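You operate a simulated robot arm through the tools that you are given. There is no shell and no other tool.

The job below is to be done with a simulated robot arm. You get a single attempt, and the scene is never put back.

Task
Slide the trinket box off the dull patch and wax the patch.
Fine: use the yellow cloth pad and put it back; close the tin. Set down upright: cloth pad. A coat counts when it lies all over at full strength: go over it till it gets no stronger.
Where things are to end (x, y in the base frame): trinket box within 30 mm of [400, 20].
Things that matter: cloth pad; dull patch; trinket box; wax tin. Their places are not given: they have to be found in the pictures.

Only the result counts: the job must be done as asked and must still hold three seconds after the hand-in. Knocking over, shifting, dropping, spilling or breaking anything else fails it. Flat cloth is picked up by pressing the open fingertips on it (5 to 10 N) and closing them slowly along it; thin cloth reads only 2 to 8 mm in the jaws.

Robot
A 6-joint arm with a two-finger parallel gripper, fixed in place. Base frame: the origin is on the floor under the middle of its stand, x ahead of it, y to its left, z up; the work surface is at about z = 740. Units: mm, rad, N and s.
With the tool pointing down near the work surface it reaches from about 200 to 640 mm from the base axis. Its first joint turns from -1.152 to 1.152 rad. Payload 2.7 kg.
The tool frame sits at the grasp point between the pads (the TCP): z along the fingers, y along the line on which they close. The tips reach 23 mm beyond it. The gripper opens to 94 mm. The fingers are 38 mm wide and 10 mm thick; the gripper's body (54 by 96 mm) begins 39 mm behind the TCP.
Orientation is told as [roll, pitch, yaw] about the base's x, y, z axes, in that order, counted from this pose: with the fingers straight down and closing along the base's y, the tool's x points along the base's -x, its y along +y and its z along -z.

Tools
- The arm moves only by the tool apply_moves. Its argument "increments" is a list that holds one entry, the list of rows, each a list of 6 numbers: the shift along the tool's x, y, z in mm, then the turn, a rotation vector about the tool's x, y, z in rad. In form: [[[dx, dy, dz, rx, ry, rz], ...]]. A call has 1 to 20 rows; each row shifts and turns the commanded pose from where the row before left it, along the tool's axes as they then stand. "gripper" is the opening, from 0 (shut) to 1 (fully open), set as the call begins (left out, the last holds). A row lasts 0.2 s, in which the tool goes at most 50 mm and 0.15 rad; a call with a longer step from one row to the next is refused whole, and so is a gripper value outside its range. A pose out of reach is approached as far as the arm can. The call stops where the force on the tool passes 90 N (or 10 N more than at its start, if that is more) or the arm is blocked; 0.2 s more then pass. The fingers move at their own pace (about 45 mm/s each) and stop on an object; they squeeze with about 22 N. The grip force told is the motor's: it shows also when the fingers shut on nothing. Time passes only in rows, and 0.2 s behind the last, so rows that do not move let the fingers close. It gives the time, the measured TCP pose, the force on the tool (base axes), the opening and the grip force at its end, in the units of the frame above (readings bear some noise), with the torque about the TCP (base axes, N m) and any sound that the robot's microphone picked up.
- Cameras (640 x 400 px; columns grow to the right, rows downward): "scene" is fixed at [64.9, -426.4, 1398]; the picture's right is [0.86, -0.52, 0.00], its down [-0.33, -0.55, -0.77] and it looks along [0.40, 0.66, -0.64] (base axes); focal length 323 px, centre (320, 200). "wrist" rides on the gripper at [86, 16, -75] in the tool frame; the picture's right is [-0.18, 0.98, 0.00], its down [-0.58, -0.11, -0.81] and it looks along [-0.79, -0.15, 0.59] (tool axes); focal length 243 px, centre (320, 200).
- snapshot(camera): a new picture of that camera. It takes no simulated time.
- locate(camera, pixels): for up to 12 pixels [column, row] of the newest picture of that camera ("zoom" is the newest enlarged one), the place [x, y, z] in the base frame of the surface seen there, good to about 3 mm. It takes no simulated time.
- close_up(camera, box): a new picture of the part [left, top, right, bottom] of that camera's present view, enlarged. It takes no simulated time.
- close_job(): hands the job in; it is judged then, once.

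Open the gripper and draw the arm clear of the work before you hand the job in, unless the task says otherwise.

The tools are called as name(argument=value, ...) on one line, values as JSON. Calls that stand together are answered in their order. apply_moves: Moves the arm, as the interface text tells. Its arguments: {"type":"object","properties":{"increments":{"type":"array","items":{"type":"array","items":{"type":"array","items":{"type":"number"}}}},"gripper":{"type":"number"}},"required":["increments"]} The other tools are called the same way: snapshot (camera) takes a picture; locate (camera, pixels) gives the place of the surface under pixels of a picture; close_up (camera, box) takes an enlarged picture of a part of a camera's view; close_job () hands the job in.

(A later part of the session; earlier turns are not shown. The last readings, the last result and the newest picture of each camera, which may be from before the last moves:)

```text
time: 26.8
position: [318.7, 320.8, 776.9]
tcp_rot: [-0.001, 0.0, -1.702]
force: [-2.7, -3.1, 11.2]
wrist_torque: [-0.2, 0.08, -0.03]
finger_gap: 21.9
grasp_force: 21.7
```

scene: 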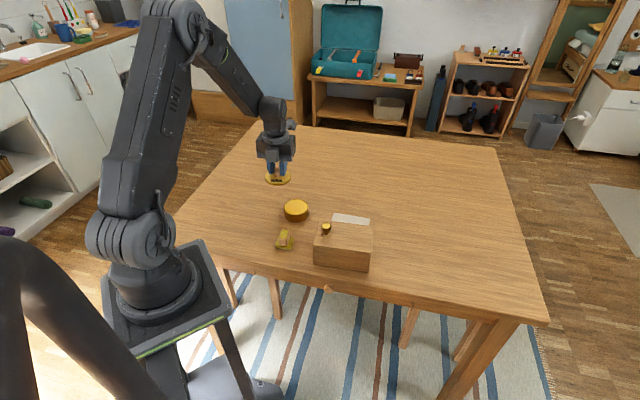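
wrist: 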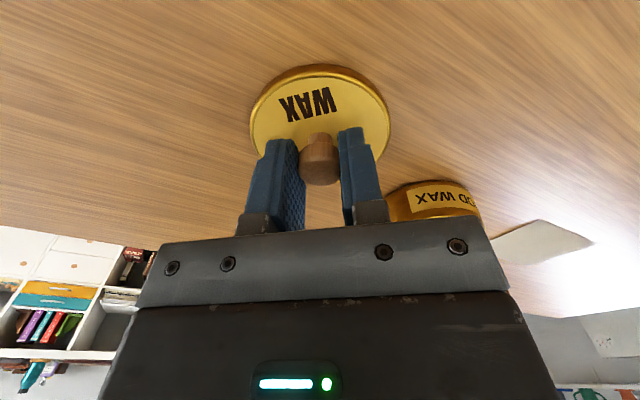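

Contact: 11 N up at z 777, so the lid stands on the table. I ease off 1 mm, open the fingers and rise.

apply_moves(increments=[[[0, 0, -1, 0, 0, 0], [0, 0, 0, 0, 0, 0]]], gripper=0)

apply_moves(increments=[[[0, 0, 0, 0, 0, 0], [0, 0, 0, 0, 0, 0], [0, 0, 0, 0, 0, 0], [0, 0, -10, 0, 0, 0], [0, 0, -30, 0, 0, 0], [0, 0, -40, 0, 0, 0], [0, 0, -40, 0, 0, 0], [0, 0, -20, 0, 0, 0]]], gripper=0.6)

snapshot(camera="scene")

close_up(camera="scene", box=[250, 170, 330, 230])

```text
time: 27.4
position: [318.1, 320.0, 778.0]
tcp_rot: [0.0, 0.002, -1.703]
force: [-0.1, 0.4, 0.3]
wrist_torque: [0.05, -0.06, -0.02]
finger_gap: 21.7
grasp_force: 22.3
```

```text
time: 29.2
position: [320.6, 320.2, 917.5]
tcp_rot: [-0.001, -0.001, -1.703]
force: [0.2, 0.3, -0.3]
wrist_torque: [-0.03, 0.01, 0.0]
finger_gap: 56.4
grasp_force: 0.0
```

```text
taken
```

scene: 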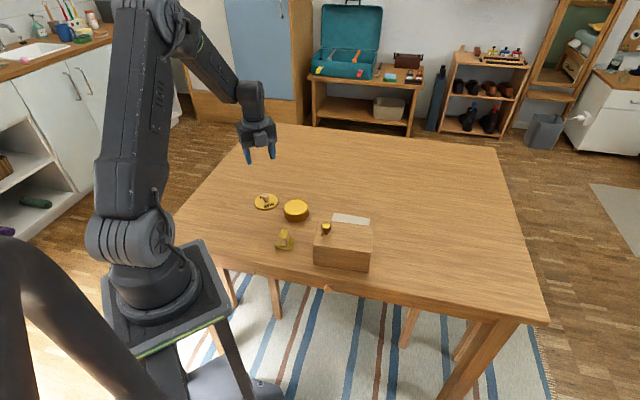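

```text
6.67 times, centred on (290, 200) of scene
```

zoom: 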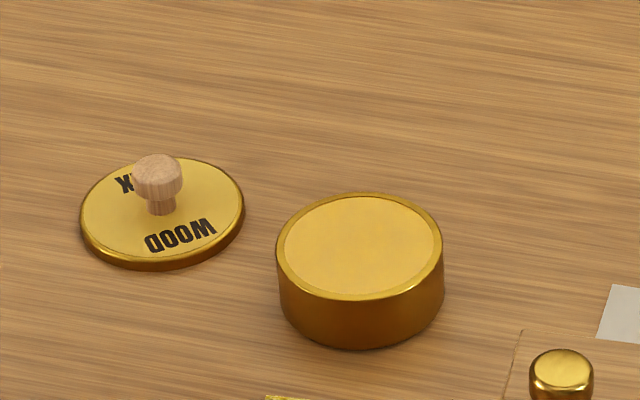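

The lid is down at about (319,320) and the tin shows its wax. I measure the wax surface and rim.

locate(camera="zoom", pixels=[[360, 245], [300, 240], [420, 250], [360, 210], [360, 285], [280, 248], [440, 250], [360, 195], [360, 297], [157, 165], [90, 215], [240, 210]])

close_up(camera="scene", box=[276, 195, 324, 225])

```text
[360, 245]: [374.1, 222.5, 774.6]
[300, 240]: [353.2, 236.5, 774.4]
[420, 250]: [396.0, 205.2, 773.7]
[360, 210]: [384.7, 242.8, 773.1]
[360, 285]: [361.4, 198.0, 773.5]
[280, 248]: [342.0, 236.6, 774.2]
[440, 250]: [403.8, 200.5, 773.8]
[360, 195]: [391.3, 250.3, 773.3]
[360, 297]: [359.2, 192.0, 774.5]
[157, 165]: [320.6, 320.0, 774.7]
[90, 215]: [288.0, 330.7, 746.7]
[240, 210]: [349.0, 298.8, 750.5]
```

```text
13.33 times, centred on (300, 210) of scene
```

zoom: 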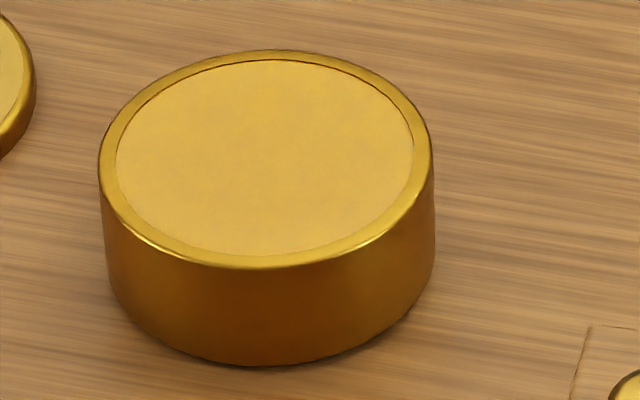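

Rim and wax surface are at z 774, centred near (374,220.5), wax radius about 33 mm. Now I move over the pad at (291,130) and turn the tool to yaw -2.28, along its handle.

apply_moves(increments=[[[-38.5, -0.85, 1.5, 0, 0, 0], [-38.5, -0.85, 1.5, 0, 0, 0], [-38.5, -0.85, 1.5, 0, 0, 0], [-38.5, -0.85, 1.5, 0, 0, 0], [-38.5, -0.85, 1.5, 0, 0, 0], [0, 0, 0, 0, 0, 0.144], [0, 0, 0, 0, 0, 0.144], [0, 0, 0, 0, 0, 0.144], [0, 0, 0, 0, 0, 0.144], [0, 0, 0, 0, 0, 0]]], gripper=0.6)

snapshot(camera="wrist")

close_up(camera="wrist", box=[260, 0, 380, 75])

```text
time: 31.4
position: [288.7, 130.3, 909.9]
tcp_rot: [-0.001, 0.0, -2.281]
force: [-0.1, -0.2, -0.5]
wrist_torque: [0.0, 0.02, -0.02]
finger_gap: 56.2
grasp_force: 0.1
```

```text
taken
```

wrist: 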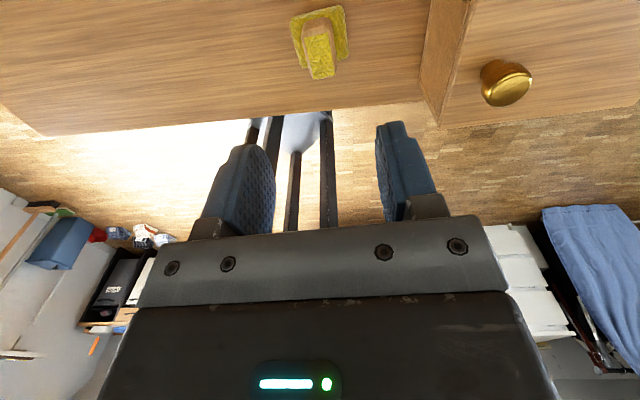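

```text
5.33 times, centred on (320, 38) of wrist
```

zoom: 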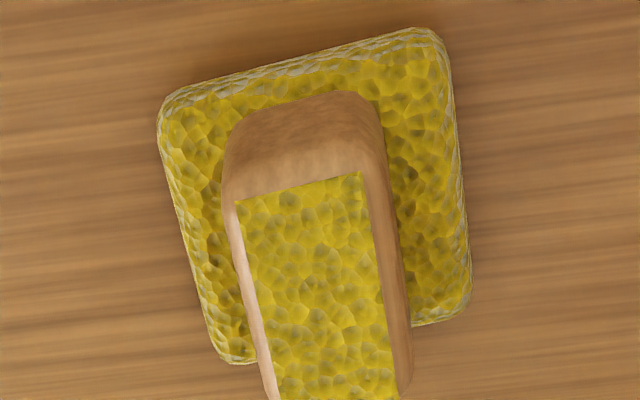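

I see the pad's handle strip well; I measure its edges to get the exact angle and centre.

close_up(camera="wrist", box=[272, 0, 368, 90])

locate(camera="wrist", pixels=[[305, 38], [327, 34], [333, 70], [312, 76], [320, 55], [291, 22], [341, 7], [347, 58], [303, 66]])

```text
4.44 times, centred on (320, 45) of wrist
```

zoom: 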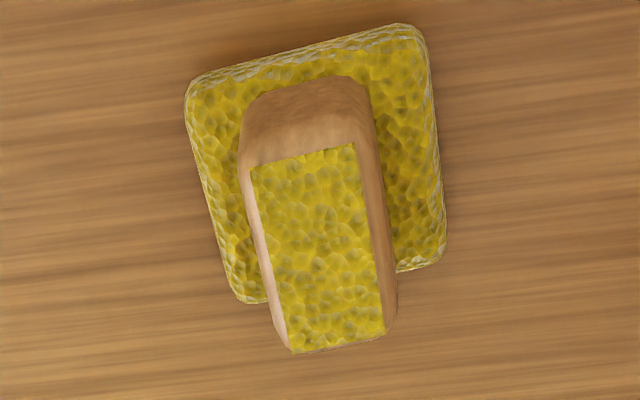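

```text
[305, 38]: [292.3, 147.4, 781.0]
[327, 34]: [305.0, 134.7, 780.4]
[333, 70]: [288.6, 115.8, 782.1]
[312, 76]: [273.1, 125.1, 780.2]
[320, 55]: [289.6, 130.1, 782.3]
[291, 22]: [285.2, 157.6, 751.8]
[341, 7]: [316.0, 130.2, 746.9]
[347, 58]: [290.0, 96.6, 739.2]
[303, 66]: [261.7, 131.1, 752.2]
```

Handle centre is (290,130.5), angle about 50 degrees, matching the tool. I descend to z 783 so the tips stop just above the cloth base.

apply_moves(increments=[[[1.1, 1.0, 30, 0, 0, 0], [0, 0, 30, 0, 0, 0], [0, 0, 30, 0, 0, 0], [0, 0, 20, 0, 0, 0], [0, 0, 12, 0, 0, 0], [0, 0, 4.9, 0, 0, 0], [0, 0, 0, 0, 0, 0]]], gripper=0.6)

snapshot(camera="wrist")

close_up(camera="scene", box=[248, 190, 328, 260])

```text
time: 33.0
position: [291.6, 130.5, 782.5]
tcp_rot: [-0.001, 0.0, -2.28]
force: [-0.3, 0.3, 0.0]
wrist_torque: [0.03, 0.02, -0.01]
finger_gap: 56.2
grasp_force: 0.2
```

```text
taken
```

wrist: 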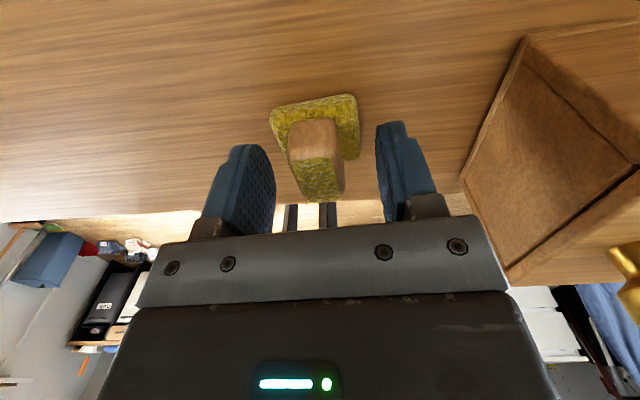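

```text
5.71 times, centred on (288, 225) of scene
```

zoom: 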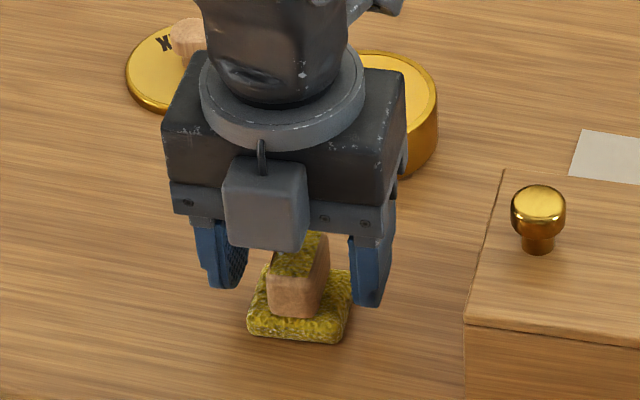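

The handle stands centred between the fingers. I close on it.

apply_moves(increments=[[[0, 0, 0, 0, 0, 0], [0, 0, 0, 0, 0, 0], [0, 0, 0, 0, 0, 0], [0, 0, 0, 0, 0, 0], [0, 0, 0, 0, 0, 0]]], gripper=0)

snapshot(camera="wrist")

```text
time: 34.2
position: [291.0, 130.2, 783.3]
tcp_rot: [0.001, 0.0, -2.28]
force: [0.3, -0.2, 0.0]
wrist_torque: [0.02, -0.01, 0.01]
finger_gap: 22.9
grasp_force: 21.8
```

```text
taken
```

wrist: 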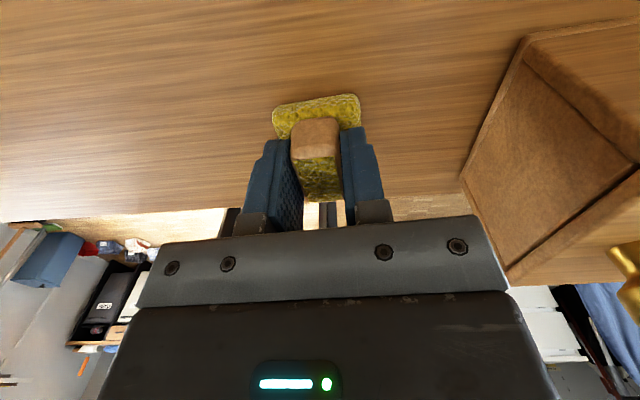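

Handle gripped (22.9 mm); the pad's bottom is 42 mm below the TCP, and its home is TCP (291,130.3), yaw -2.28. I lift and carry it above the tin.

apply_moves(increments=[[[0, 0, -20, 0, 0, 0], [0, 0, -40, 0, 0, 0], [0, 0, -20, 0, 0, 0], [40.9, 1.4, 0, 0, 0, 0], [40.9, 1.4, 0, 0, 0, 0], [40.9, 1.4, 0, 0, 0, 0], [0, 0, 0, 0, 0, 0]]], gripper=0)

close_up(camera="scene", box=[256, 160, 336, 230])

snapshot(camera="wrist")

```text
time: 35.8
position: [373.8, 221.4, 862.9]
tcp_rot: [0.0, -0.001, -2.279]
force: [-0.2, 0.5, -0.1]
wrist_torque: [0.01, -0.02, 0.0]
finger_gap: 23.2
grasp_force: 21.8
```

```text
5.71 times, centred on (296, 195) of scene
```

zoom: 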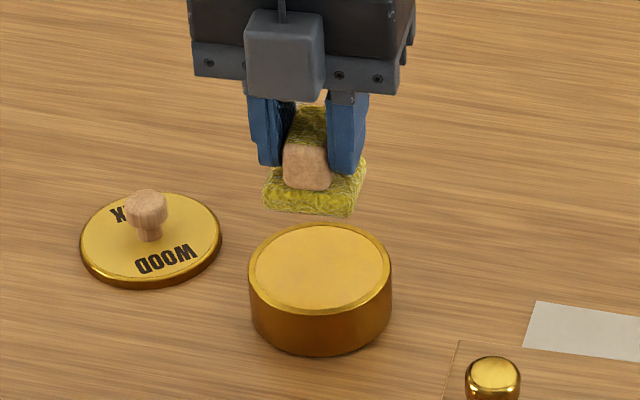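

```text
taken
```

wrist: 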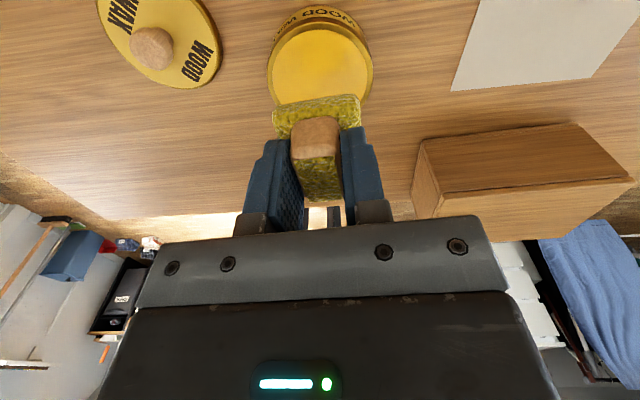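

The pad hangs above the wax. I lower to z 819 first, then in small steps to press.

apply_moves(increments=[[[0, 0, 25, 0, 0, 0], [0, 0, 14, 0, 0, 0], [0, 0, 4, 0, 0, 0], [0, 0, 0, 0, 0, 0]]], gripper=0)

apply_moves(increments=[[[0, 0, 1.5, 0, 0, 0], [0, 0, 1.5, 0, 0, 0], [0, 0, 0, 0, 0, 0]]], gripper=0)

```text
time: 36.8
position: [374.5, 222.0, 819.9]
tcp_rot: [-0.001, -0.001, -2.279]
force: [0.0, 0.2, -0.7]
wrist_torque: [0.0, -0.01, -0.02]
finger_gap: 23.0
grasp_force: 22.5
```

```text
time: 37.6
position: [374.8, 220.9, 817.8]
tcp_rot: [0.0, -0.001, -2.28]
force: [-0.5, -0.2, -0.8]
wrist_torque: [0.0, -0.01, -0.04]
finger_gap: 23.2
grasp_force: 21.7
```

No contact yet at z about 817. I go another 1.5 mm at a time.

apply_moves(increments=[[[0, 0, 1.0, 0, 0, 0], [0, 0, 1.0, 0, 0, 0], [0, 0, 0, 0, 0, 0]]], gripper=0)

```text
time: 38.4
position: [374.5, 220.5, 814.8]
tcp_rot: [0.001, 0.0, -2.28]
force: [-0.5, 0.4, 0.5]
wrist_torque: [0.0, 0.0, 0.01]
finger_gap: 23.3
grasp_force: 22.3
```

apply_moves(increments=[[[0, 0, 1.0, 0, 0, 0], [0, 0, 0, 0, 0, 0]]], gripper=0)

close_up(camera="scene", box=[256, 170, 336, 230])

```text
time: 39.0
position: [374.2, 221.4, 815.1]
tcp_rot: [0.0, 0.001, -2.28]
force: [-3.2, -2.2, 14.3]
wrist_torque: [-0.13, 0.15, -0.01]
finger_gap: 23.3
grasp_force: 22.1
```

```text
6.67 times, centred on (296, 200) of scene
```

zoom: 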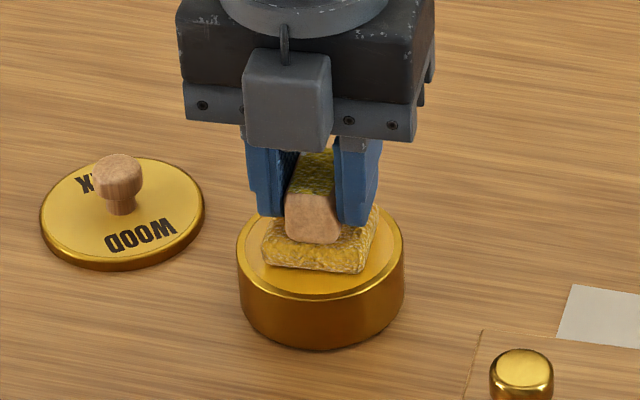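

The pad presses the wax with about 14 N. I hold a moment, lift and look at the pad.

apply_moves(increments=[[[0, 0, 0, 0, 0, 0], [0, 0, 0, 0, 0, 0], [0, 0, 0, 0, 0, 0], [0, 0, -2, 0, 0, 0], [0, 0, -10, 0, 0, 0], [0, 0, -25, 0, 0, 0], [0, 0, -10, 0, 0, 0]]], gripper=0)

close_up(camera="scene", box=[256, 160, 336, 230])

snapshot(camera="wrist")

```text
time: 40.6
position: [373.4, 220.7, 860.9]
tcp_rot: [0.001, 0.0, -2.28]
force: [-0.1, 0.0, -0.5]
wrist_torque: [0.01, -0.02, -0.01]
finger_gap: 23.2
grasp_force: 22.4
```

```text
5.71 times, centred on (296, 195) of scene
```

zoom: 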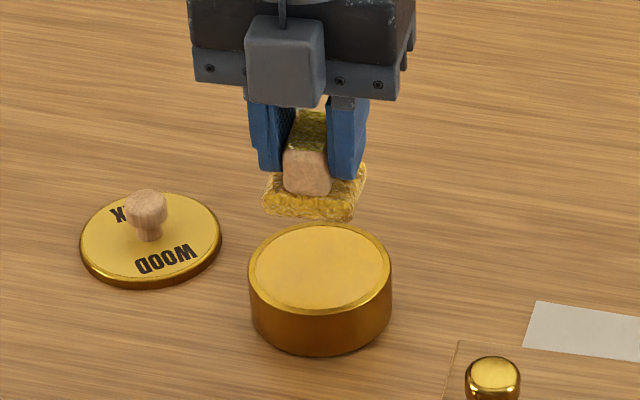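

```text
taken
```

wrist: 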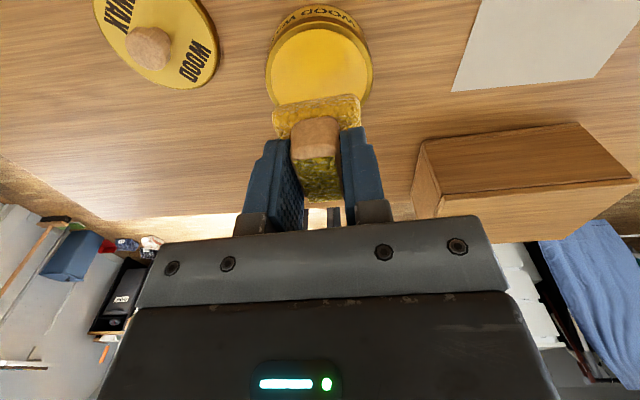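

The pad's base turned golden, so it is loaded with wax. I carry it to above the patch's first lane start near (447,122), turning to yaw -2.367 to line up with the patch, and lower close to the table.

apply_moves(increments=[[[-8.8, 40.1, 0, 0, 0, 0.029], [-8.8, 40.1, 0, 0, 0, 0.029], [-8.8, 40.1, 0, 0, 0, 0.029], [0, 0, 30, 0, 0, 0], [0, 0, 30, 0, 0, 0], [0, 0, 12, 0, 0, 0], [0, 0, 3, 0, 0, 0], [0, 0, 0, 0, 0, 0]]], gripper=0)

snapshot(camera="wrist")

close_up(camera="scene", box=[300, 170, 400, 240])

```text
time: 42.4
position: [444.7, 120.1, 785.6]
tcp_rot: [0.001, 0.002, -2.367]
force: [-1.2, 0.9, -0.3]
wrist_torque: [-0.03, 0.02, -0.02]
finger_gap: 23.4
grasp_force: 21.9
```

```text
taken
```

wrist: 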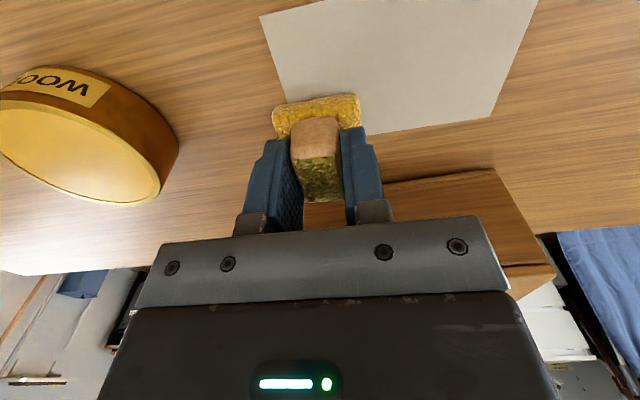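

```text
5.71 times, centred on (350, 205) of scene
```

zoom: 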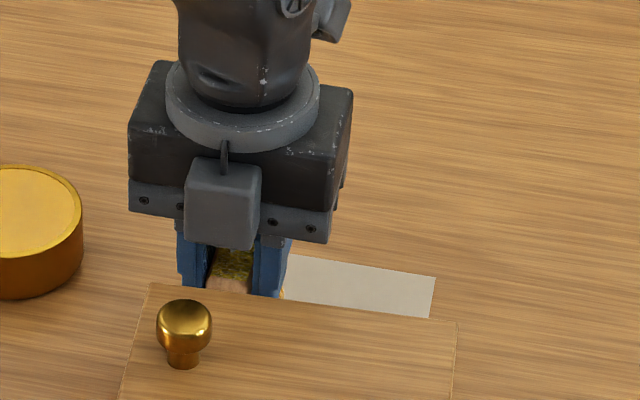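

From here the patch edges are sharp: left edge from (260,16), near edge (365,132)-(490,117), right edge to (538,3). I measure these to refine the patch outline.

locate(camera="wrist", pixels=[[260, 16], [275, 65], [283, 90], [370, 131], [430, 124], [489, 117], [505, 80], [520, 45], [536, 5], [300, 8], [320, 110]])

```text
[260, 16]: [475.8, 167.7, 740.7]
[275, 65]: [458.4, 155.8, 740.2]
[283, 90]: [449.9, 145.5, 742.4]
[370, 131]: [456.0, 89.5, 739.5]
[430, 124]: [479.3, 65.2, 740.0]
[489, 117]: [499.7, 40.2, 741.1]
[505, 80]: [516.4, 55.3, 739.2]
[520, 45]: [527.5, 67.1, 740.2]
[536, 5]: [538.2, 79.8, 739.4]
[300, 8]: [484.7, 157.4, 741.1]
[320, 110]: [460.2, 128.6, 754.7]
```

The patch centre is confirmed near (487.6,105). I lower gently onto it and watch the force.

apply_moves(increments=[[[2, 0, 1, 0, 0, 0], [0, 0, 1, 0, 0, 0], [0, 0, 0, 0, 0, 0]]], gripper=0)

apply_moves(increments=[[[0, 0, 1, 0, 0, 0], [0, 0, 0, 0, 0, 0]]], gripper=0)

```text
time: 43.2
position: [445.8, 121.4, 784.5]
tcp_rot: [-0.002, -0.001, -2.367]
force: [0.1, -0.4, -0.5]
wrist_torque: [-0.01, 0.01, -0.01]
finger_gap: 23.2
grasp_force: 21.1
```

```text
time: 43.8
position: [445.6, 121.8, 783.4]
tcp_rot: [-0.001, 0.002, -2.368]
force: [-0.7, -0.2, 1.2]
wrist_torque: [0.0, -0.01, 0.0]
finger_gap: 23.1
grasp_force: 21.8
```

apply_moves(increments=[[[0, 0, 0.8, 0, 0, 0], [0, 0, 0, 0, 0, 0]]], gripper=0)

```text
time: 44.4
position: [446.2, 121.8, 782.4]
tcp_rot: [0.001, 0.002, -2.368]
force: [-4.6, -3.1, 14.5]
wrist_torque: [-0.09, 0.16, 0.0]
finger_gap: 23.2
grasp_force: 22.3
```

Pressing with about 14 N. I stroke 82 mm along the patch's long side and look.

apply_moves(increments=[[[0, 8.2, -0.2, 0, 0, 0], [0, 8.2, 0, 0, 0, 0], [0, 8.2, 0, 0, 0, 0], [0, 8.2, 0, 0, 0, 0], [0, 8.2, 0, 0, 0, 0], [0, 8.2, 0, 0, 0, 0], [0, 8.2, 0, 0, 0, 0], [0, 8.2, 0, 0, 0, 0], [0, 8.2, 0, 0, 0, 0], [0, 8.2, 0, 0, 0, 0]]], gripper=0)

snapshot(camera="wrist")

```text
time: 46.6
position: [503.4, 63.7, 783.3]
tcp_rot: [0.002, -0.001, -2.366]
force: [-3.6, 3.3, 12.7]
wrist_torque: [0.14, 0.02, 0.02]
finger_gap: 23.0
grasp_force: 22.2
```

```text
taken
```

wrist: 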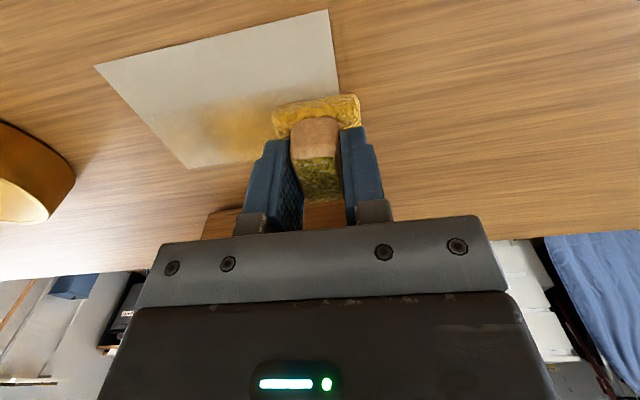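

A golden coat appears with soft edges, weaker towards the start. I zoom in to see how wide the stroke deposits.

close_up(camera="wrist", box=[80, 0, 360, 180])

locate(camera="zoom", pixels=[[35, 145], [560, 25], [590, 205], [250, 375], [370, 280], [280, 300], [400, 230], [330, 350], [260, 290], [400, 365]])

```text
2.22 times, centred on (220, 90) of wrist
```

zoom: 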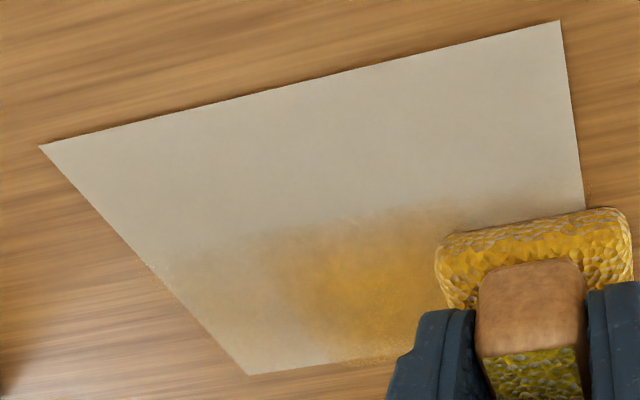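

```text
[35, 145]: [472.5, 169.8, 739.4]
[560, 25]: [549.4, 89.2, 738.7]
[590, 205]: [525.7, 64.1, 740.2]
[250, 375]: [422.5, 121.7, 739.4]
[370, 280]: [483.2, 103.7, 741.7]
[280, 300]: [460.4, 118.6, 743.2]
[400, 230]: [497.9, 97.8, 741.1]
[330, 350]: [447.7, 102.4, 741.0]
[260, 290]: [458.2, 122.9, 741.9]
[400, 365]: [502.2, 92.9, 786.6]
```

The stroke covers the pad's width but is faint at the start. I'll raster in lanes that overrun the patch edges, starting with the near lane back and forth.

apply_moves(increments=[[[0, 9, 0, 0, 0, 0], [0, 9, 0, 0, 0, 0], [-6, 0, 0, 0, 0, 0], [0, -10, 0, 0, 0, 0], [0, -10, 0, 0, 0, 0], [0, -10, 0, 0, 0, 0], [0, -10, 0, 0, 0, 0], [0, -10, 0, 0, 0, 0], [0, -10, 0, 0, 0, 0], [0, -10, 0, 0, 0, 0], [0, -10, 0, 0, 0, 0], [0, -10, 0, 0, 0, 0], [0, -10, 0, 0, 0, 0], [0, -10, 0, 0, 0, 0], [0, -10, 0, 0, 0, 0], [8, 0, 0, 0, 0, 0], [8, 0, 0, 0, 0, 0]]], gripper=0)

snapshot(camera="wrist")

```text
time: 50.2
position: [437.6, 143.5, 782.3]
tcp_rot: [0.0, -0.001, -2.366]
force: [-6.9, -4.6, 17.1]
wrist_torque: [-0.15, 0.18, -0.01]
finger_gap: 23.4
grasp_force: 21.9
```

```text
taken
```

wrist: 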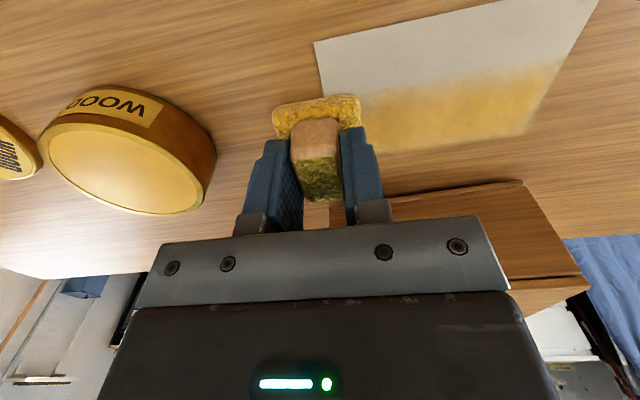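

The near half is coated. I ease off 0.3 mm and continue with the next lanes.

apply_moves(increments=[[[0, 10, -0.3, 0, 0, 0], [0, 10, 0, 0, 0, 0], [0, 10, 0, 0, 0, 0], [0, 10, 0, 0, 0, 0], [0, 10, 0, 0, 0, 0], [0, 10, 0, 0, 0, 0], [0, 10, 0, 0, 0, 0], [0, 10, 0, 0, 0, 0], [0, 10, 0, 0, 0, 0], [0, 10, 0, 0, 0, 0], [0, 10, 0, 0, 0, 0], [0, 10, 0, 0, 0, 0], [8, 0, 0, 0, 0, 0], [8, 0, 0, 0, 0, 0]]], gripper=0)

apply_moves(increments=[[[0, -10, 0, 0, 0, 0], [0, -10, 0, 0, 0, 0], [0, -10, 0, 0, 0, 0], [0, -10, 0, 0, 0, 0], [0, -10, 0, 0, 0, 0], [0, -10, 0, 0, 0, 0], [0, -10, 0, 0, 0, 0], [0, -10, 0, 0, 0, 0], [0, -10, 0, 0, 0, 0], [0, -10, 0, 0, 0, 0], [0, -10, 0, 0, 0, 0], [0, -10, 0, 0, 0, 0], [8, 0, 0, 0, 0, 0], [8, 0, 0, 0, 0, 0]]], gripper=0)

snapshot(camera="wrist")

```text
time: 53.2
position: [536.0, 68.2, 782.8]
tcp_rot: [0.002, 0.0, -2.366]
force: [0.3, -0.9, 0.6]
wrist_torque: [0.01, -0.01, 0.03]
finger_gap: 23.3
grasp_force: 22.0
```

```text
time: 56.2
position: [463.5, 165.9, 782.0]
tcp_rot: [0.001, 0.0, -2.369]
force: [0.4, -0.3, -0.4]
wrist_torque: [-0.01, -0.03, 0.02]
finger_gap: 22.9
grasp_force: 22.2
```

```text
taken
```

wrist: 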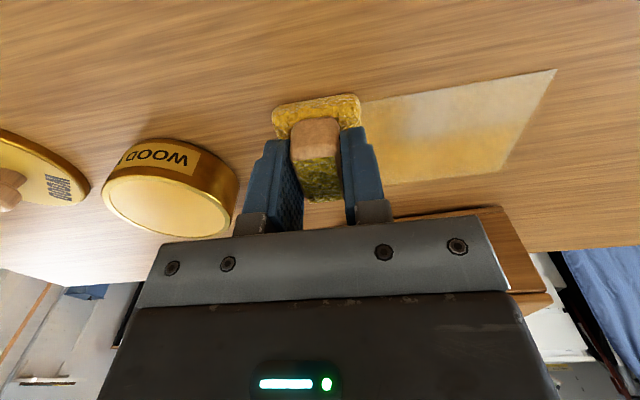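

The last two lanes ended with no pressing force (about 0 N), so the coat there is weaker. I lower in small steps until the pad presses again.

apply_moves(increments=[[[0, 0, 0.5, 0, 0, 0], [0, 0, 0, 0, 0, 0]]], gripper=0)

apply_moves(increments=[[[0, 0, 0.4, 0, 0, 0], [0, 0, 0, 0, 0, 0]]], gripper=0)

```text
time: 56.8
position: [462.1, 165.7, 783.3]
tcp_rot: [-0.001, 0.001, -2.367]
force: [-2.7, 0.4, 6.2]
wrist_torque: [0.01, 0.07, 0.0]
finger_gap: 23.1
grasp_force: 22.1
```

```text
time: 57.4
position: [462.3, 165.7, 783.0]
tcp_rot: [-0.001, 0.003, -2.366]
force: [-3.3, 0.7, 9.8]
wrist_torque: [0.0, 0.11, -0.04]
finger_gap: 23.3
grasp_force: 22.1
```

Pressing at about 10 N again. I stroke the far lane and check the force at its end.

apply_moves(increments=[[[0, 10, 0, 0, 0, 0], [0, 10, 0, 0, 0, 0], [0, 10, 0, 0, 0, 0], [0, 10, 0, 0, 0, 0], [0, 10, 0, 0, 0, 0], [0, 10, 0, 0, 0, 0], [0, 10, 0, 0, 0, 0], [0, 10, 0, 0, 0, 0], [0, 10, 0, 0, 0, 0], [0, 10, 0, 0, 0, 0], [0, 10, 0, 0, 0, 0], [0, 10, 0, 0, 0, 0]]], gripper=0)

snapshot(camera="wrist")

```text
time: 60.0
position: [545.9, 79.5, 782.3]
tcp_rot: [0.0, 0.0, -2.366]
force: [-5.7, 7.0, 17.7]
wrist_torque: [0.08, 0.05, -0.02]
finger_gap: 23.2
grasp_force: 21.9
```

```text
taken
```

wrist: 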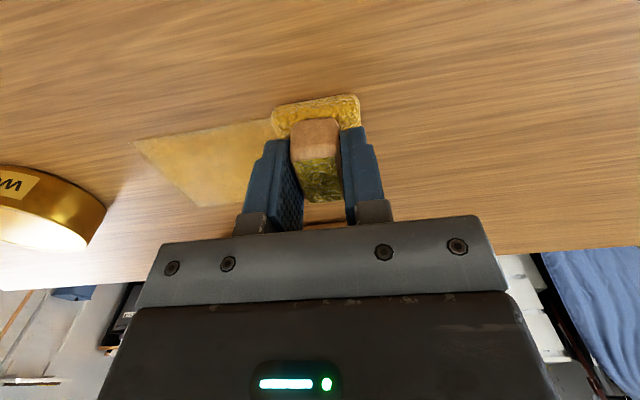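

The far lane took well. I continue back over the middle lanes at this pressing height.

apply_moves(increments=[[[-6, 0, 0, 0, 0, 0], [-6, 0, 0, 0, 0, 0], [0, -10, 0, 0, 0, 0], [0, -10, 0, 0, 0, 0], [0, -10, 0, 0, 0, 0], [0, -10, 0, 0, 0, 0], [0, -10, 0, 0, 0, 0], [0, -10, 0, 0, 0, 0], [0, -10, 0, 0, 0, 0], [0, -10, 0, 0, 0, 0], [0, -10, 0, 0, 0, 0], [0, -10, 0, 0, 0, 0], [0, -10, 0, 0, 0, 0], [0, -10, 0, 0, 0, 0], [-6, 0, 0, 0, 0, 0], [-6, 0, 0, 0, 0, 0]]], gripper=0)

apply_moves(increments=[[[0, 10, 0, 0, 0, 0], [0, 10, 0, 0, 0, 0], [0, 10, 0, 0, 0, 0], [0, 10, 0, 0, 0, 0], [0, 10, 0, 0, 0, 0], [0, 10, 0, 0, 0, 0], [0, 10, 0, 0, 0, 0], [0, 10, 0, 0, 0, 0], [0, 10, 0, 0, 0, 0], [0, 10, 0, 0, 0, 0], [0, 10, 0, 0, 0, 0], [0, 10, 0, 0, 0, 0], [-6, 0, 0, 0, 0, 0], [-6, 0, 0, 0, 0, 0]]], gripper=0)

snapshot(camera="wrist")

```text
time: 63.4
position: [445.5, 149.7, 783.1]
tcp_rot: [-0.001, 0.003, -2.365]
force: [3.9, 7.1, 15.6]
wrist_torque: [0.25, -0.12, -0.05]
finger_gap: 23.2
grasp_force: 22.5
```

```text
time: 66.4
position: [522.1, 54.3, 780.2]
tcp_rot: [-0.001, 0.0, -2.366]
force: [2.7, 2.6, 7.7]
wrist_torque: [0.04, -0.12, 0.04]
finger_gap: 23.2
grasp_force: 22.0
```

```text
taken
```

wrist: 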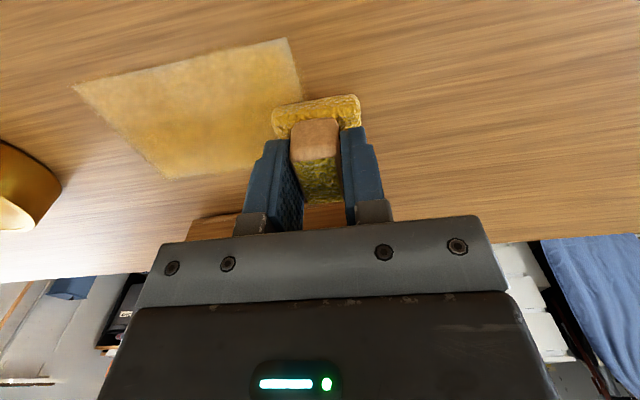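

The patch is nearly all golden; I zoom in to find weaker spots.

close_up(camera="wrist", box=[60, 20, 320, 190])

close_up(camera="scene", box=[310, 190, 390, 240])

```text
2.35 times, centred on (190, 105) of wrist
```

zoom: 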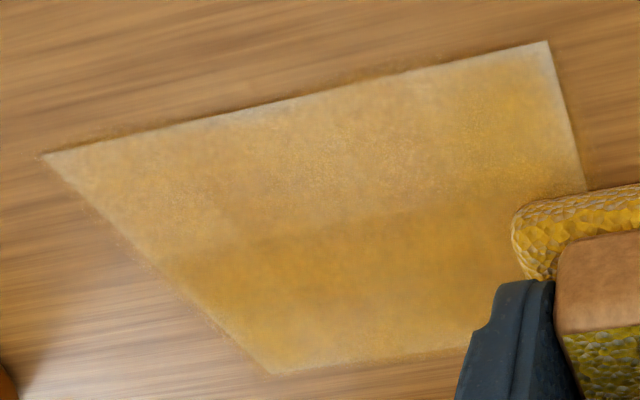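

```text
8.00 times, centred on (350, 215) of scene
```

zoom: 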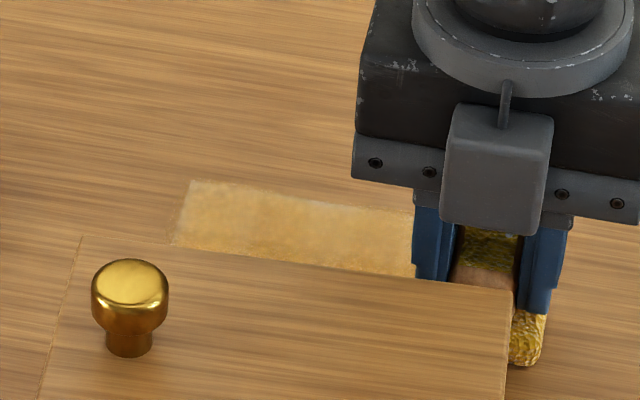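

Edges and the far half are fainter than the middle. I do the near-edge lane now, then will reload the pad with wax.

apply_moves(increments=[[[-7, 0, 0, 0, 0, 0], [-7, 0, 0, 0, 0, 0], [0, -10, 0, 0, 0, 0], [0, -10, 0, 0, 0, 0], [0, -10, 0, 0, 0, 0], [0, -10, 0, 0, 0, 0], [0, -10, 0, 0, 0, 0], [0, -10, 0, 0, 0, 0], [0, -10, 0, 0, 0, 0], [0, -10, 0, 0, 0, 0], [0, -10, 0, 0, 0, 0], [0, -10, 0, 0, 0, 0], [0, -10, 0, 0, 0, 0], [0, -10, 0, 0, 0, 0], [0, 0, 0, 0, 0, 0]]], gripper=0)

snapshot(camera="wrist")

close_up(camera="wrist", box=[260, 0, 640, 210])

```text
time: 69.6
position: [426.6, 130.8, 782.1]
tcp_rot: [0.0, -0.001, -2.368]
force: [0.7, 0.4, -0.5]
wrist_torque: [-0.02, -0.03, -0.01]
finger_gap: 22.8
grasp_force: 21.8
```

```text
taken
```

wrist: 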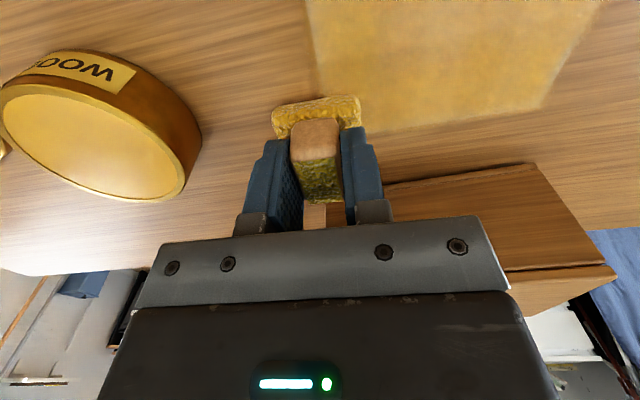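

```text
1.68 times, centred on (450, 105) of wrist
```

zoom: 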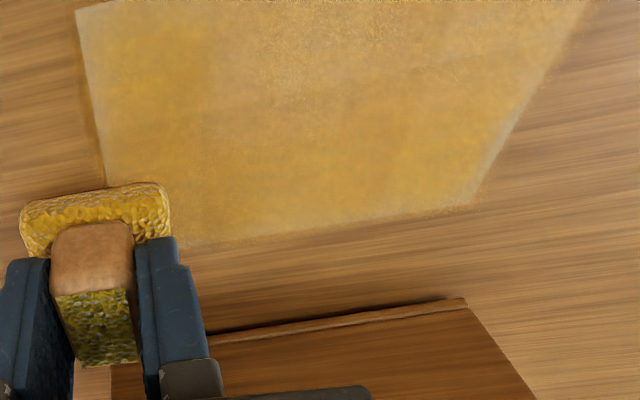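

Near half is good, but force faded to 0 at the end. I rise and go back to the tin for more wax, turning back to yaw -2.28.

apply_moves(increments=[[[0, 0, -20, 0, 0, 0], [0, 0, -40, 0, 0, 0], [0, 0, 0, 0, 0, -0.087], [0, 0, 0, 0, 0, 0]]], gripper=0)

snapshot(camera="wrist")

close_up(camera="wrist", box=[240, 0, 560, 200])

```text
time: 70.6
position: [426.0, 129.7, 842.3]
tcp_rot: [-0.001, 0.0, -2.279]
force: [0.4, 0.0, -1.5]
wrist_torque: [0.01, 0.01, 0.02]
finger_gap: 23.2
grasp_force: 22.6
```

```text
taken
```

wrist: 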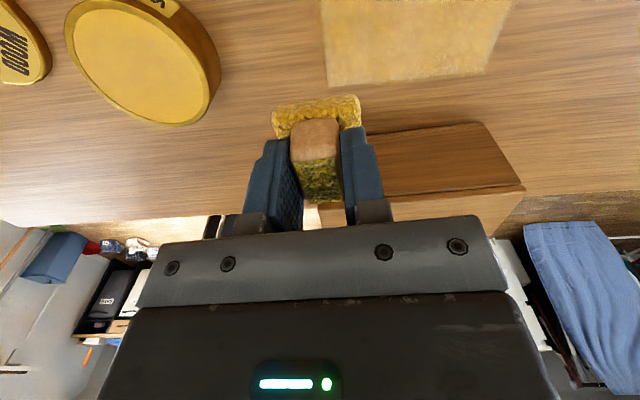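

```text
2.00 times, centred on (400, 100) of wrist
```

zoom: 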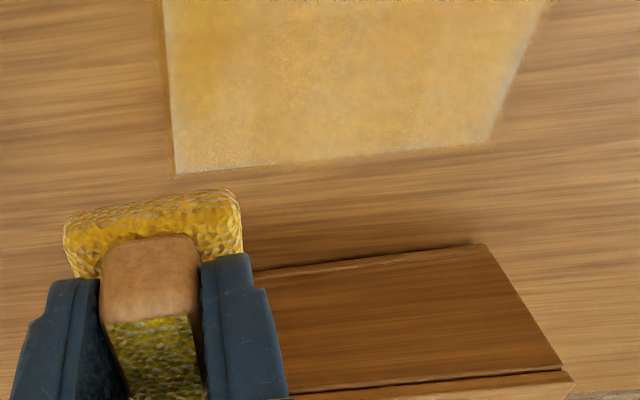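

Coat is thinner at the near-left corner and edges. I carry the pad over the tin and lower to just above the wax.

apply_moves(increments=[[[11.7, -32.9, 0, 0, 0, 0], [11.7, -32.9, 0, 0, 0, 0], [11.7, -32.9, 0, 0, 0, 0], [0, 0, 15, 0, 0, 0], [0, 0, 9, 0, 0, 0], [0, 0, 2, 0, 0, 0], [0, 0, 0, 0, 0, 0]]], gripper=0)

apply_moves(increments=[[[0, 0, 1, 0, 0, 0], [0, 0, 0, 0, 0, 0]]], gripper=0)

```text
time: 72.2
position: [375.1, 221.1, 816.8]
tcp_rot: [0.001, -0.001, -2.279]
force: [0.1, 0.0, -0.1]
wrist_torque: [0.01, -0.01, 0.0]
finger_gap: 23.5
grasp_force: 21.6
```

```text
time: 72.8
position: [374.5, 221.2, 815.9]
tcp_rot: [0.001, -0.001, -2.279]
force: [0.0, -0.3, -0.9]
wrist_torque: [-0.01, 0.0, 0.0]
finger_gap: 23.0
grasp_force: 21.8
```

apply_moves(increments=[[[0, 0, 1, 0, 0, 0], [0, 0, 0, 0, 0, 0]]], gripper=0)

apply_moves(increments=[[[0, 0, 0.7, 0, 0, 0], [0, 0, 0, 0, 0, 0]]], gripper=0)

```text
time: 73.4
position: [375.0, 221.0, 813.8]
tcp_rot: [0.003, -0.001, -2.279]
force: [-0.6, 0.1, 0.2]
wrist_torque: [0.0, -0.03, -0.01]
finger_gap: 23.2
grasp_force: 21.6
```

```text
time: 74.0
position: [374.7, 220.9, 813.6]
tcp_rot: [0.0, -0.002, -2.28]
force: [-1.7, -1.2, 9.1]
wrist_torque: [-0.12, 0.07, 0.0]
finger_gap: 23.2
grasp_force: 22.0
```

Contact at 9 N. I hold to load, then rise and return to the patch's far-left lane.

apply_moves(increments=[[[0, 0, 0.3, 0, 0, 0], [0, 0, 0, 0, 0, 0], [0, 0, 0, 0, 0, 0], [0, 0, 0, 0, 0, 0], [0, 0, -5, 0, 0, 0], [0, 0, -25, 0, 0, 0], [0, 0, 0, 0, 0, 0]]], gripper=0)

close_up(camera="scene", box=[256, 160, 386, 240])

snapshot(camera="wrist")

```text
time: 75.6
position: [373.8, 222.8, 843.3]
tcp_rot: [0.0, -0.002, -2.28]
force: [-0.8, 0.2, 0.6]
wrist_torque: [-0.01, 0.0, 0.02]
finger_gap: 23.2
grasp_force: 22.1
```

```text
4.92 times, centred on (321, 200) of scene
```

zoom: 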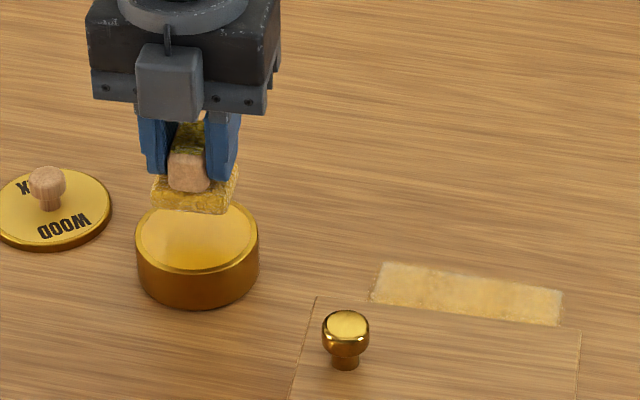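

```text
taken
```

wrist: 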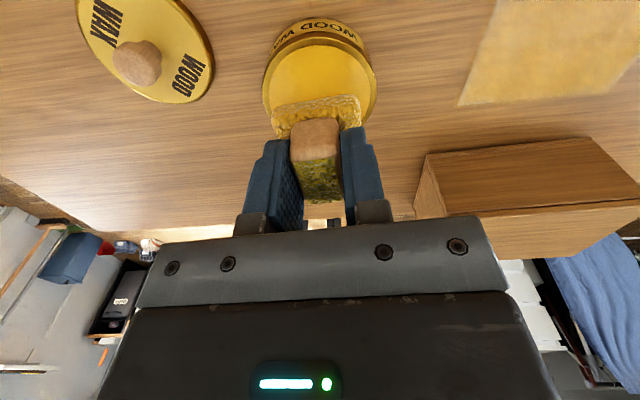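

The pad is reloaded. I go to the far-left lane start near (466,167), aligned to the patch, and lower close to the table.

apply_moves(increments=[[[6.1, 35.1, 0, 0, 0, 0.029], [6.1, 35.1, 0, 0, 0, 0.029], [6.1, 35.1, 0, 0, 0, 0.029], [0, 0, 30, 0, 0, 0], [0, 0, 25, 0, 0, 0], [0, 0, 4, 0, 0, 0], [0, 0, 0, 0, 0, 0]]], gripper=0)

apply_moves(increments=[[[0, 0, 1, 0, 0, 0], [0, 0, 0.5, 0, 0, 0], [0, 0, 0, 0, 0, 0]]], gripper=0)

```text
time: 77.2
position: [464.9, 163.6, 783.8]
tcp_rot: [-0.001, -0.001, -2.366]
force: [1.0, 0.7, -0.5]
wrist_torque: [0.02, 0.05, -0.03]
finger_gap: 23.3
grasp_force: 22.1
```

```text
time: 78.0
position: [464.2, 164.6, 782.1]
tcp_rot: [0.0, 0.0, -2.367]
force: [0.5, -0.2, -0.1]
wrist_torque: [-0.06, -0.01, 0.02]
finger_gap: 23.3
grasp_force: 21.8
```

apply_moves(increments=[[[1.5, 0, 0.8, 0, 0, 0], [0, 0, 0, 0, 0, 0]]], gripper=0)

apply_moves(increments=[[[0, 0, 0.5, 0, 0, 0], [0, 0, 0, 0, 0, 0]]], gripper=0)

```text
time: 78.6
position: [465.5, 164.0, 781.8]
tcp_rot: [0.0, -0.001, -2.366]
force: [-1.1, -1.5, 4.0]
wrist_torque: [-0.03, 0.03, 0.05]
finger_gap: 23.5
grasp_force: 22.2
```

```text
time: 79.2
position: [465.5, 165.3, 781.4]
tcp_rot: [0.0, -0.002, -2.367]
force: [-5.3, -1.6, 15.0]
wrist_torque: [-0.09, 0.19, -0.02]
finger_gap: 23.2
grasp_force: 21.9
```

Pressing 15 N. I stroke the far lane there and back, checking force.

apply_moves(increments=[[[0, 10, 0, 0, 0, 0], [0, 10, 0, 0, 0, 0], [0, 10, 0, 0, 0, 0], [0, 10, 0, 0, 0, 0], [0, 10, 0, 0, 0, 0], [0, 10, 0, 0, 0, 0], [0, 10, 0, 0, 0, 0], [0, 10, 0, 0, 0, 0], [0, 10, 0, 0, 0, 0], [0, 10, 0, 0, 0, 0], [0, 10, 0, 0, 0, 0], [0, 10, 0, 0, 0, 0], [-5, 0, 0, 0, 0, 0], [-5, 0, 0, 0, 0, 0]]], gripper=0)

snapshot(camera="wrist")

close_up(camera="wrist", box=[60, 60, 360, 220])

```text
time: 82.2
position: [543.3, 72.3, 782.4]
tcp_rot: [0.002, 0.002, -2.366]
force: [4.9, 1.5, 10.8]
wrist_torque: [0.06, -0.18, 0.02]
finger_gap: 23.2
grasp_force: 22.1
```

```text
taken
```

wrist: 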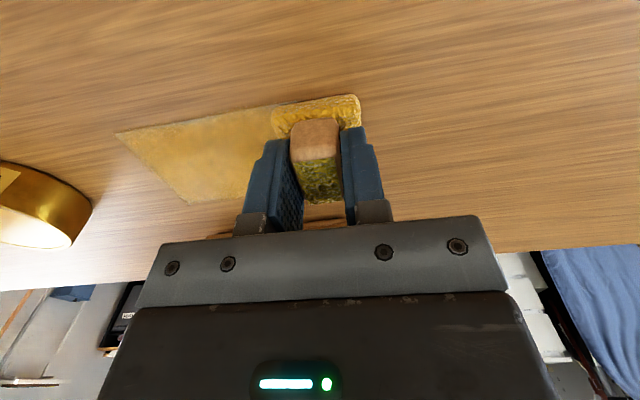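

```text
2.13 times, centred on (210, 140) of wrist
```

zoom: 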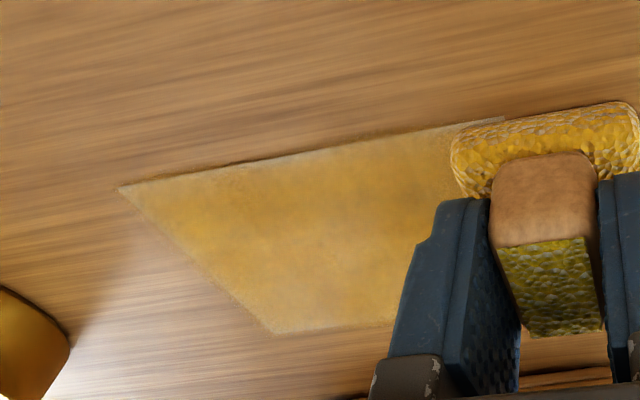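

Far lane improved; a thin pale rim remains at the far edge. I continue the raster over the middle.

apply_moves(increments=[[[0, -10, 0, 0, 0, 0], [0, -10, 0, 0, 0, 0], [0, -10, 0, 0, 0, 0], [0, -10, 0, 0, 0, 0], [0, -10, 0, 0, 0, 0], [0, -10, 0, 0, 0, 0], [0, -10, 0, 0, 0, 0], [0, -10, 0, 0, 0, 0], [0, -10, 0, 0, 0, 0], [0, -10, 0, 0, 0, 0], [0, -10, 0, 0, 0, 0], [0, -10, 0, 0, 0, 0], [-7, 0, 0, 0, 0, 0], [-7, 0, 0, 0, 0, 0]]], gripper=0)

apply_moves(increments=[[[0, 10, 0, 0, 0, 0], [0, 10, 0, 0, 0, 0], [0, 10, 0, 0, 0, 0], [0, 10, 0, 0, 0, 0], [0, 10, 0, 0, 0, 0], [0, 10, 0, 0, 0, 0], [0, 10, 0, 0, 0, 0], [0, 10, 0, 0, 0, 0], [0, 10, 0, 0, 0, 0], [0, 10, 0, 0, 0, 0], [0, 10, 0, 0, 0, 0], [0, 10, 0, 0, 0, 0], [-7, 0, 0, 0, 0, 0], [-7, 0, 0, 0, 0, 0]]], gripper=0)

```text
time: 85.2
position: [448.1, 148.3, 780.9]
tcp_rot: [0.0, 0.002, -2.365]
force: [0.9, 4.7, 7.6]
wrist_torque: [0.15, -0.05, 0.02]
finger_gap: 23.1
grasp_force: 21.6
```

```text
time: 88.2
position: [523.5, 52.9, 781.0]
tcp_rot: [0.0, 0.0, -2.367]
force: [1.2, 0.7, 3.4]
wrist_torque: [0.02, -0.1, -0.01]
finger_gap: 23.1
grasp_force: 21.3
```

Force has dropped to 3 N, so I press 0.4 mm more and do the near-edge lane.

apply_moves(increments=[[[-8, 0, 0.4, 0, 0, 0], [-9, 0, 0, 0, 0, 0], [0, -10, 0, 0, 0, 0], [0, -10, 0, 0, 0, 0], [0, -10, 0, 0, 0, 0], [0, -10, 0, 0, 0, 0], [0, -10, 0, 0, 0, 0], [0, -10, 0, 0, 0, 0], [0, -10, 0, 0, 0, 0], [0, -10, 0, 0, 0, 0], [0, -10, 0, 0, 0, 0], [0, -10, 0, 0, 0, 0], [0, -10, 0, 0, 0, 0], [0, -10, 0, 0, 0, 0]]], gripper=0)

snapshot(camera="wrist")

close_up(camera="wrist", box=[260, 0, 640, 210])

```text
time: 91.2
position: [426.7, 126.3, 780.3]
tcp_rot: [-0.001, 0.001, -2.366]
force: [2.3, -2.2, 6.0]
wrist_torque: [-0.06, -0.07, 0.01]
finger_gap: 23.2
grasp_force: 22.0
```

```text
taken
```

wrist: 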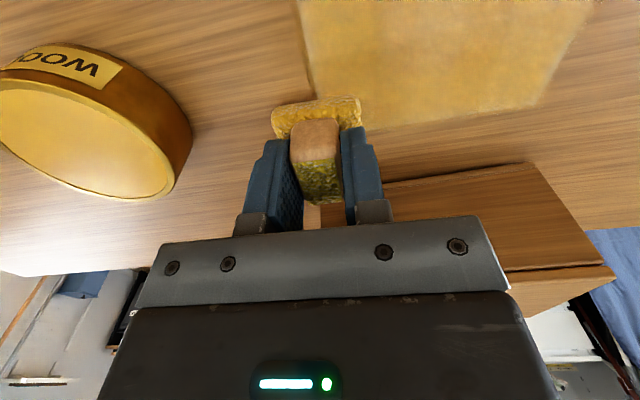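

```text
1.68 times, centred on (450, 105) of wrist
```

zoom: 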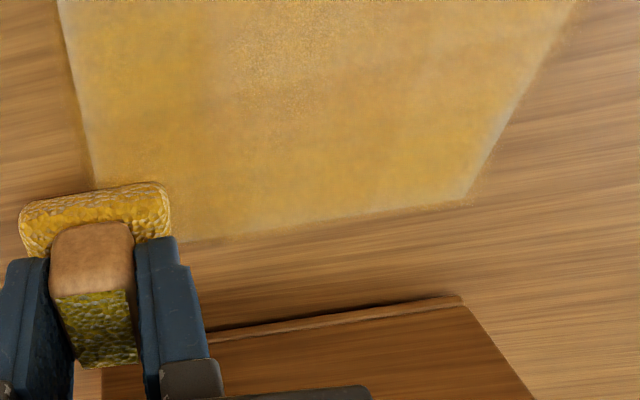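

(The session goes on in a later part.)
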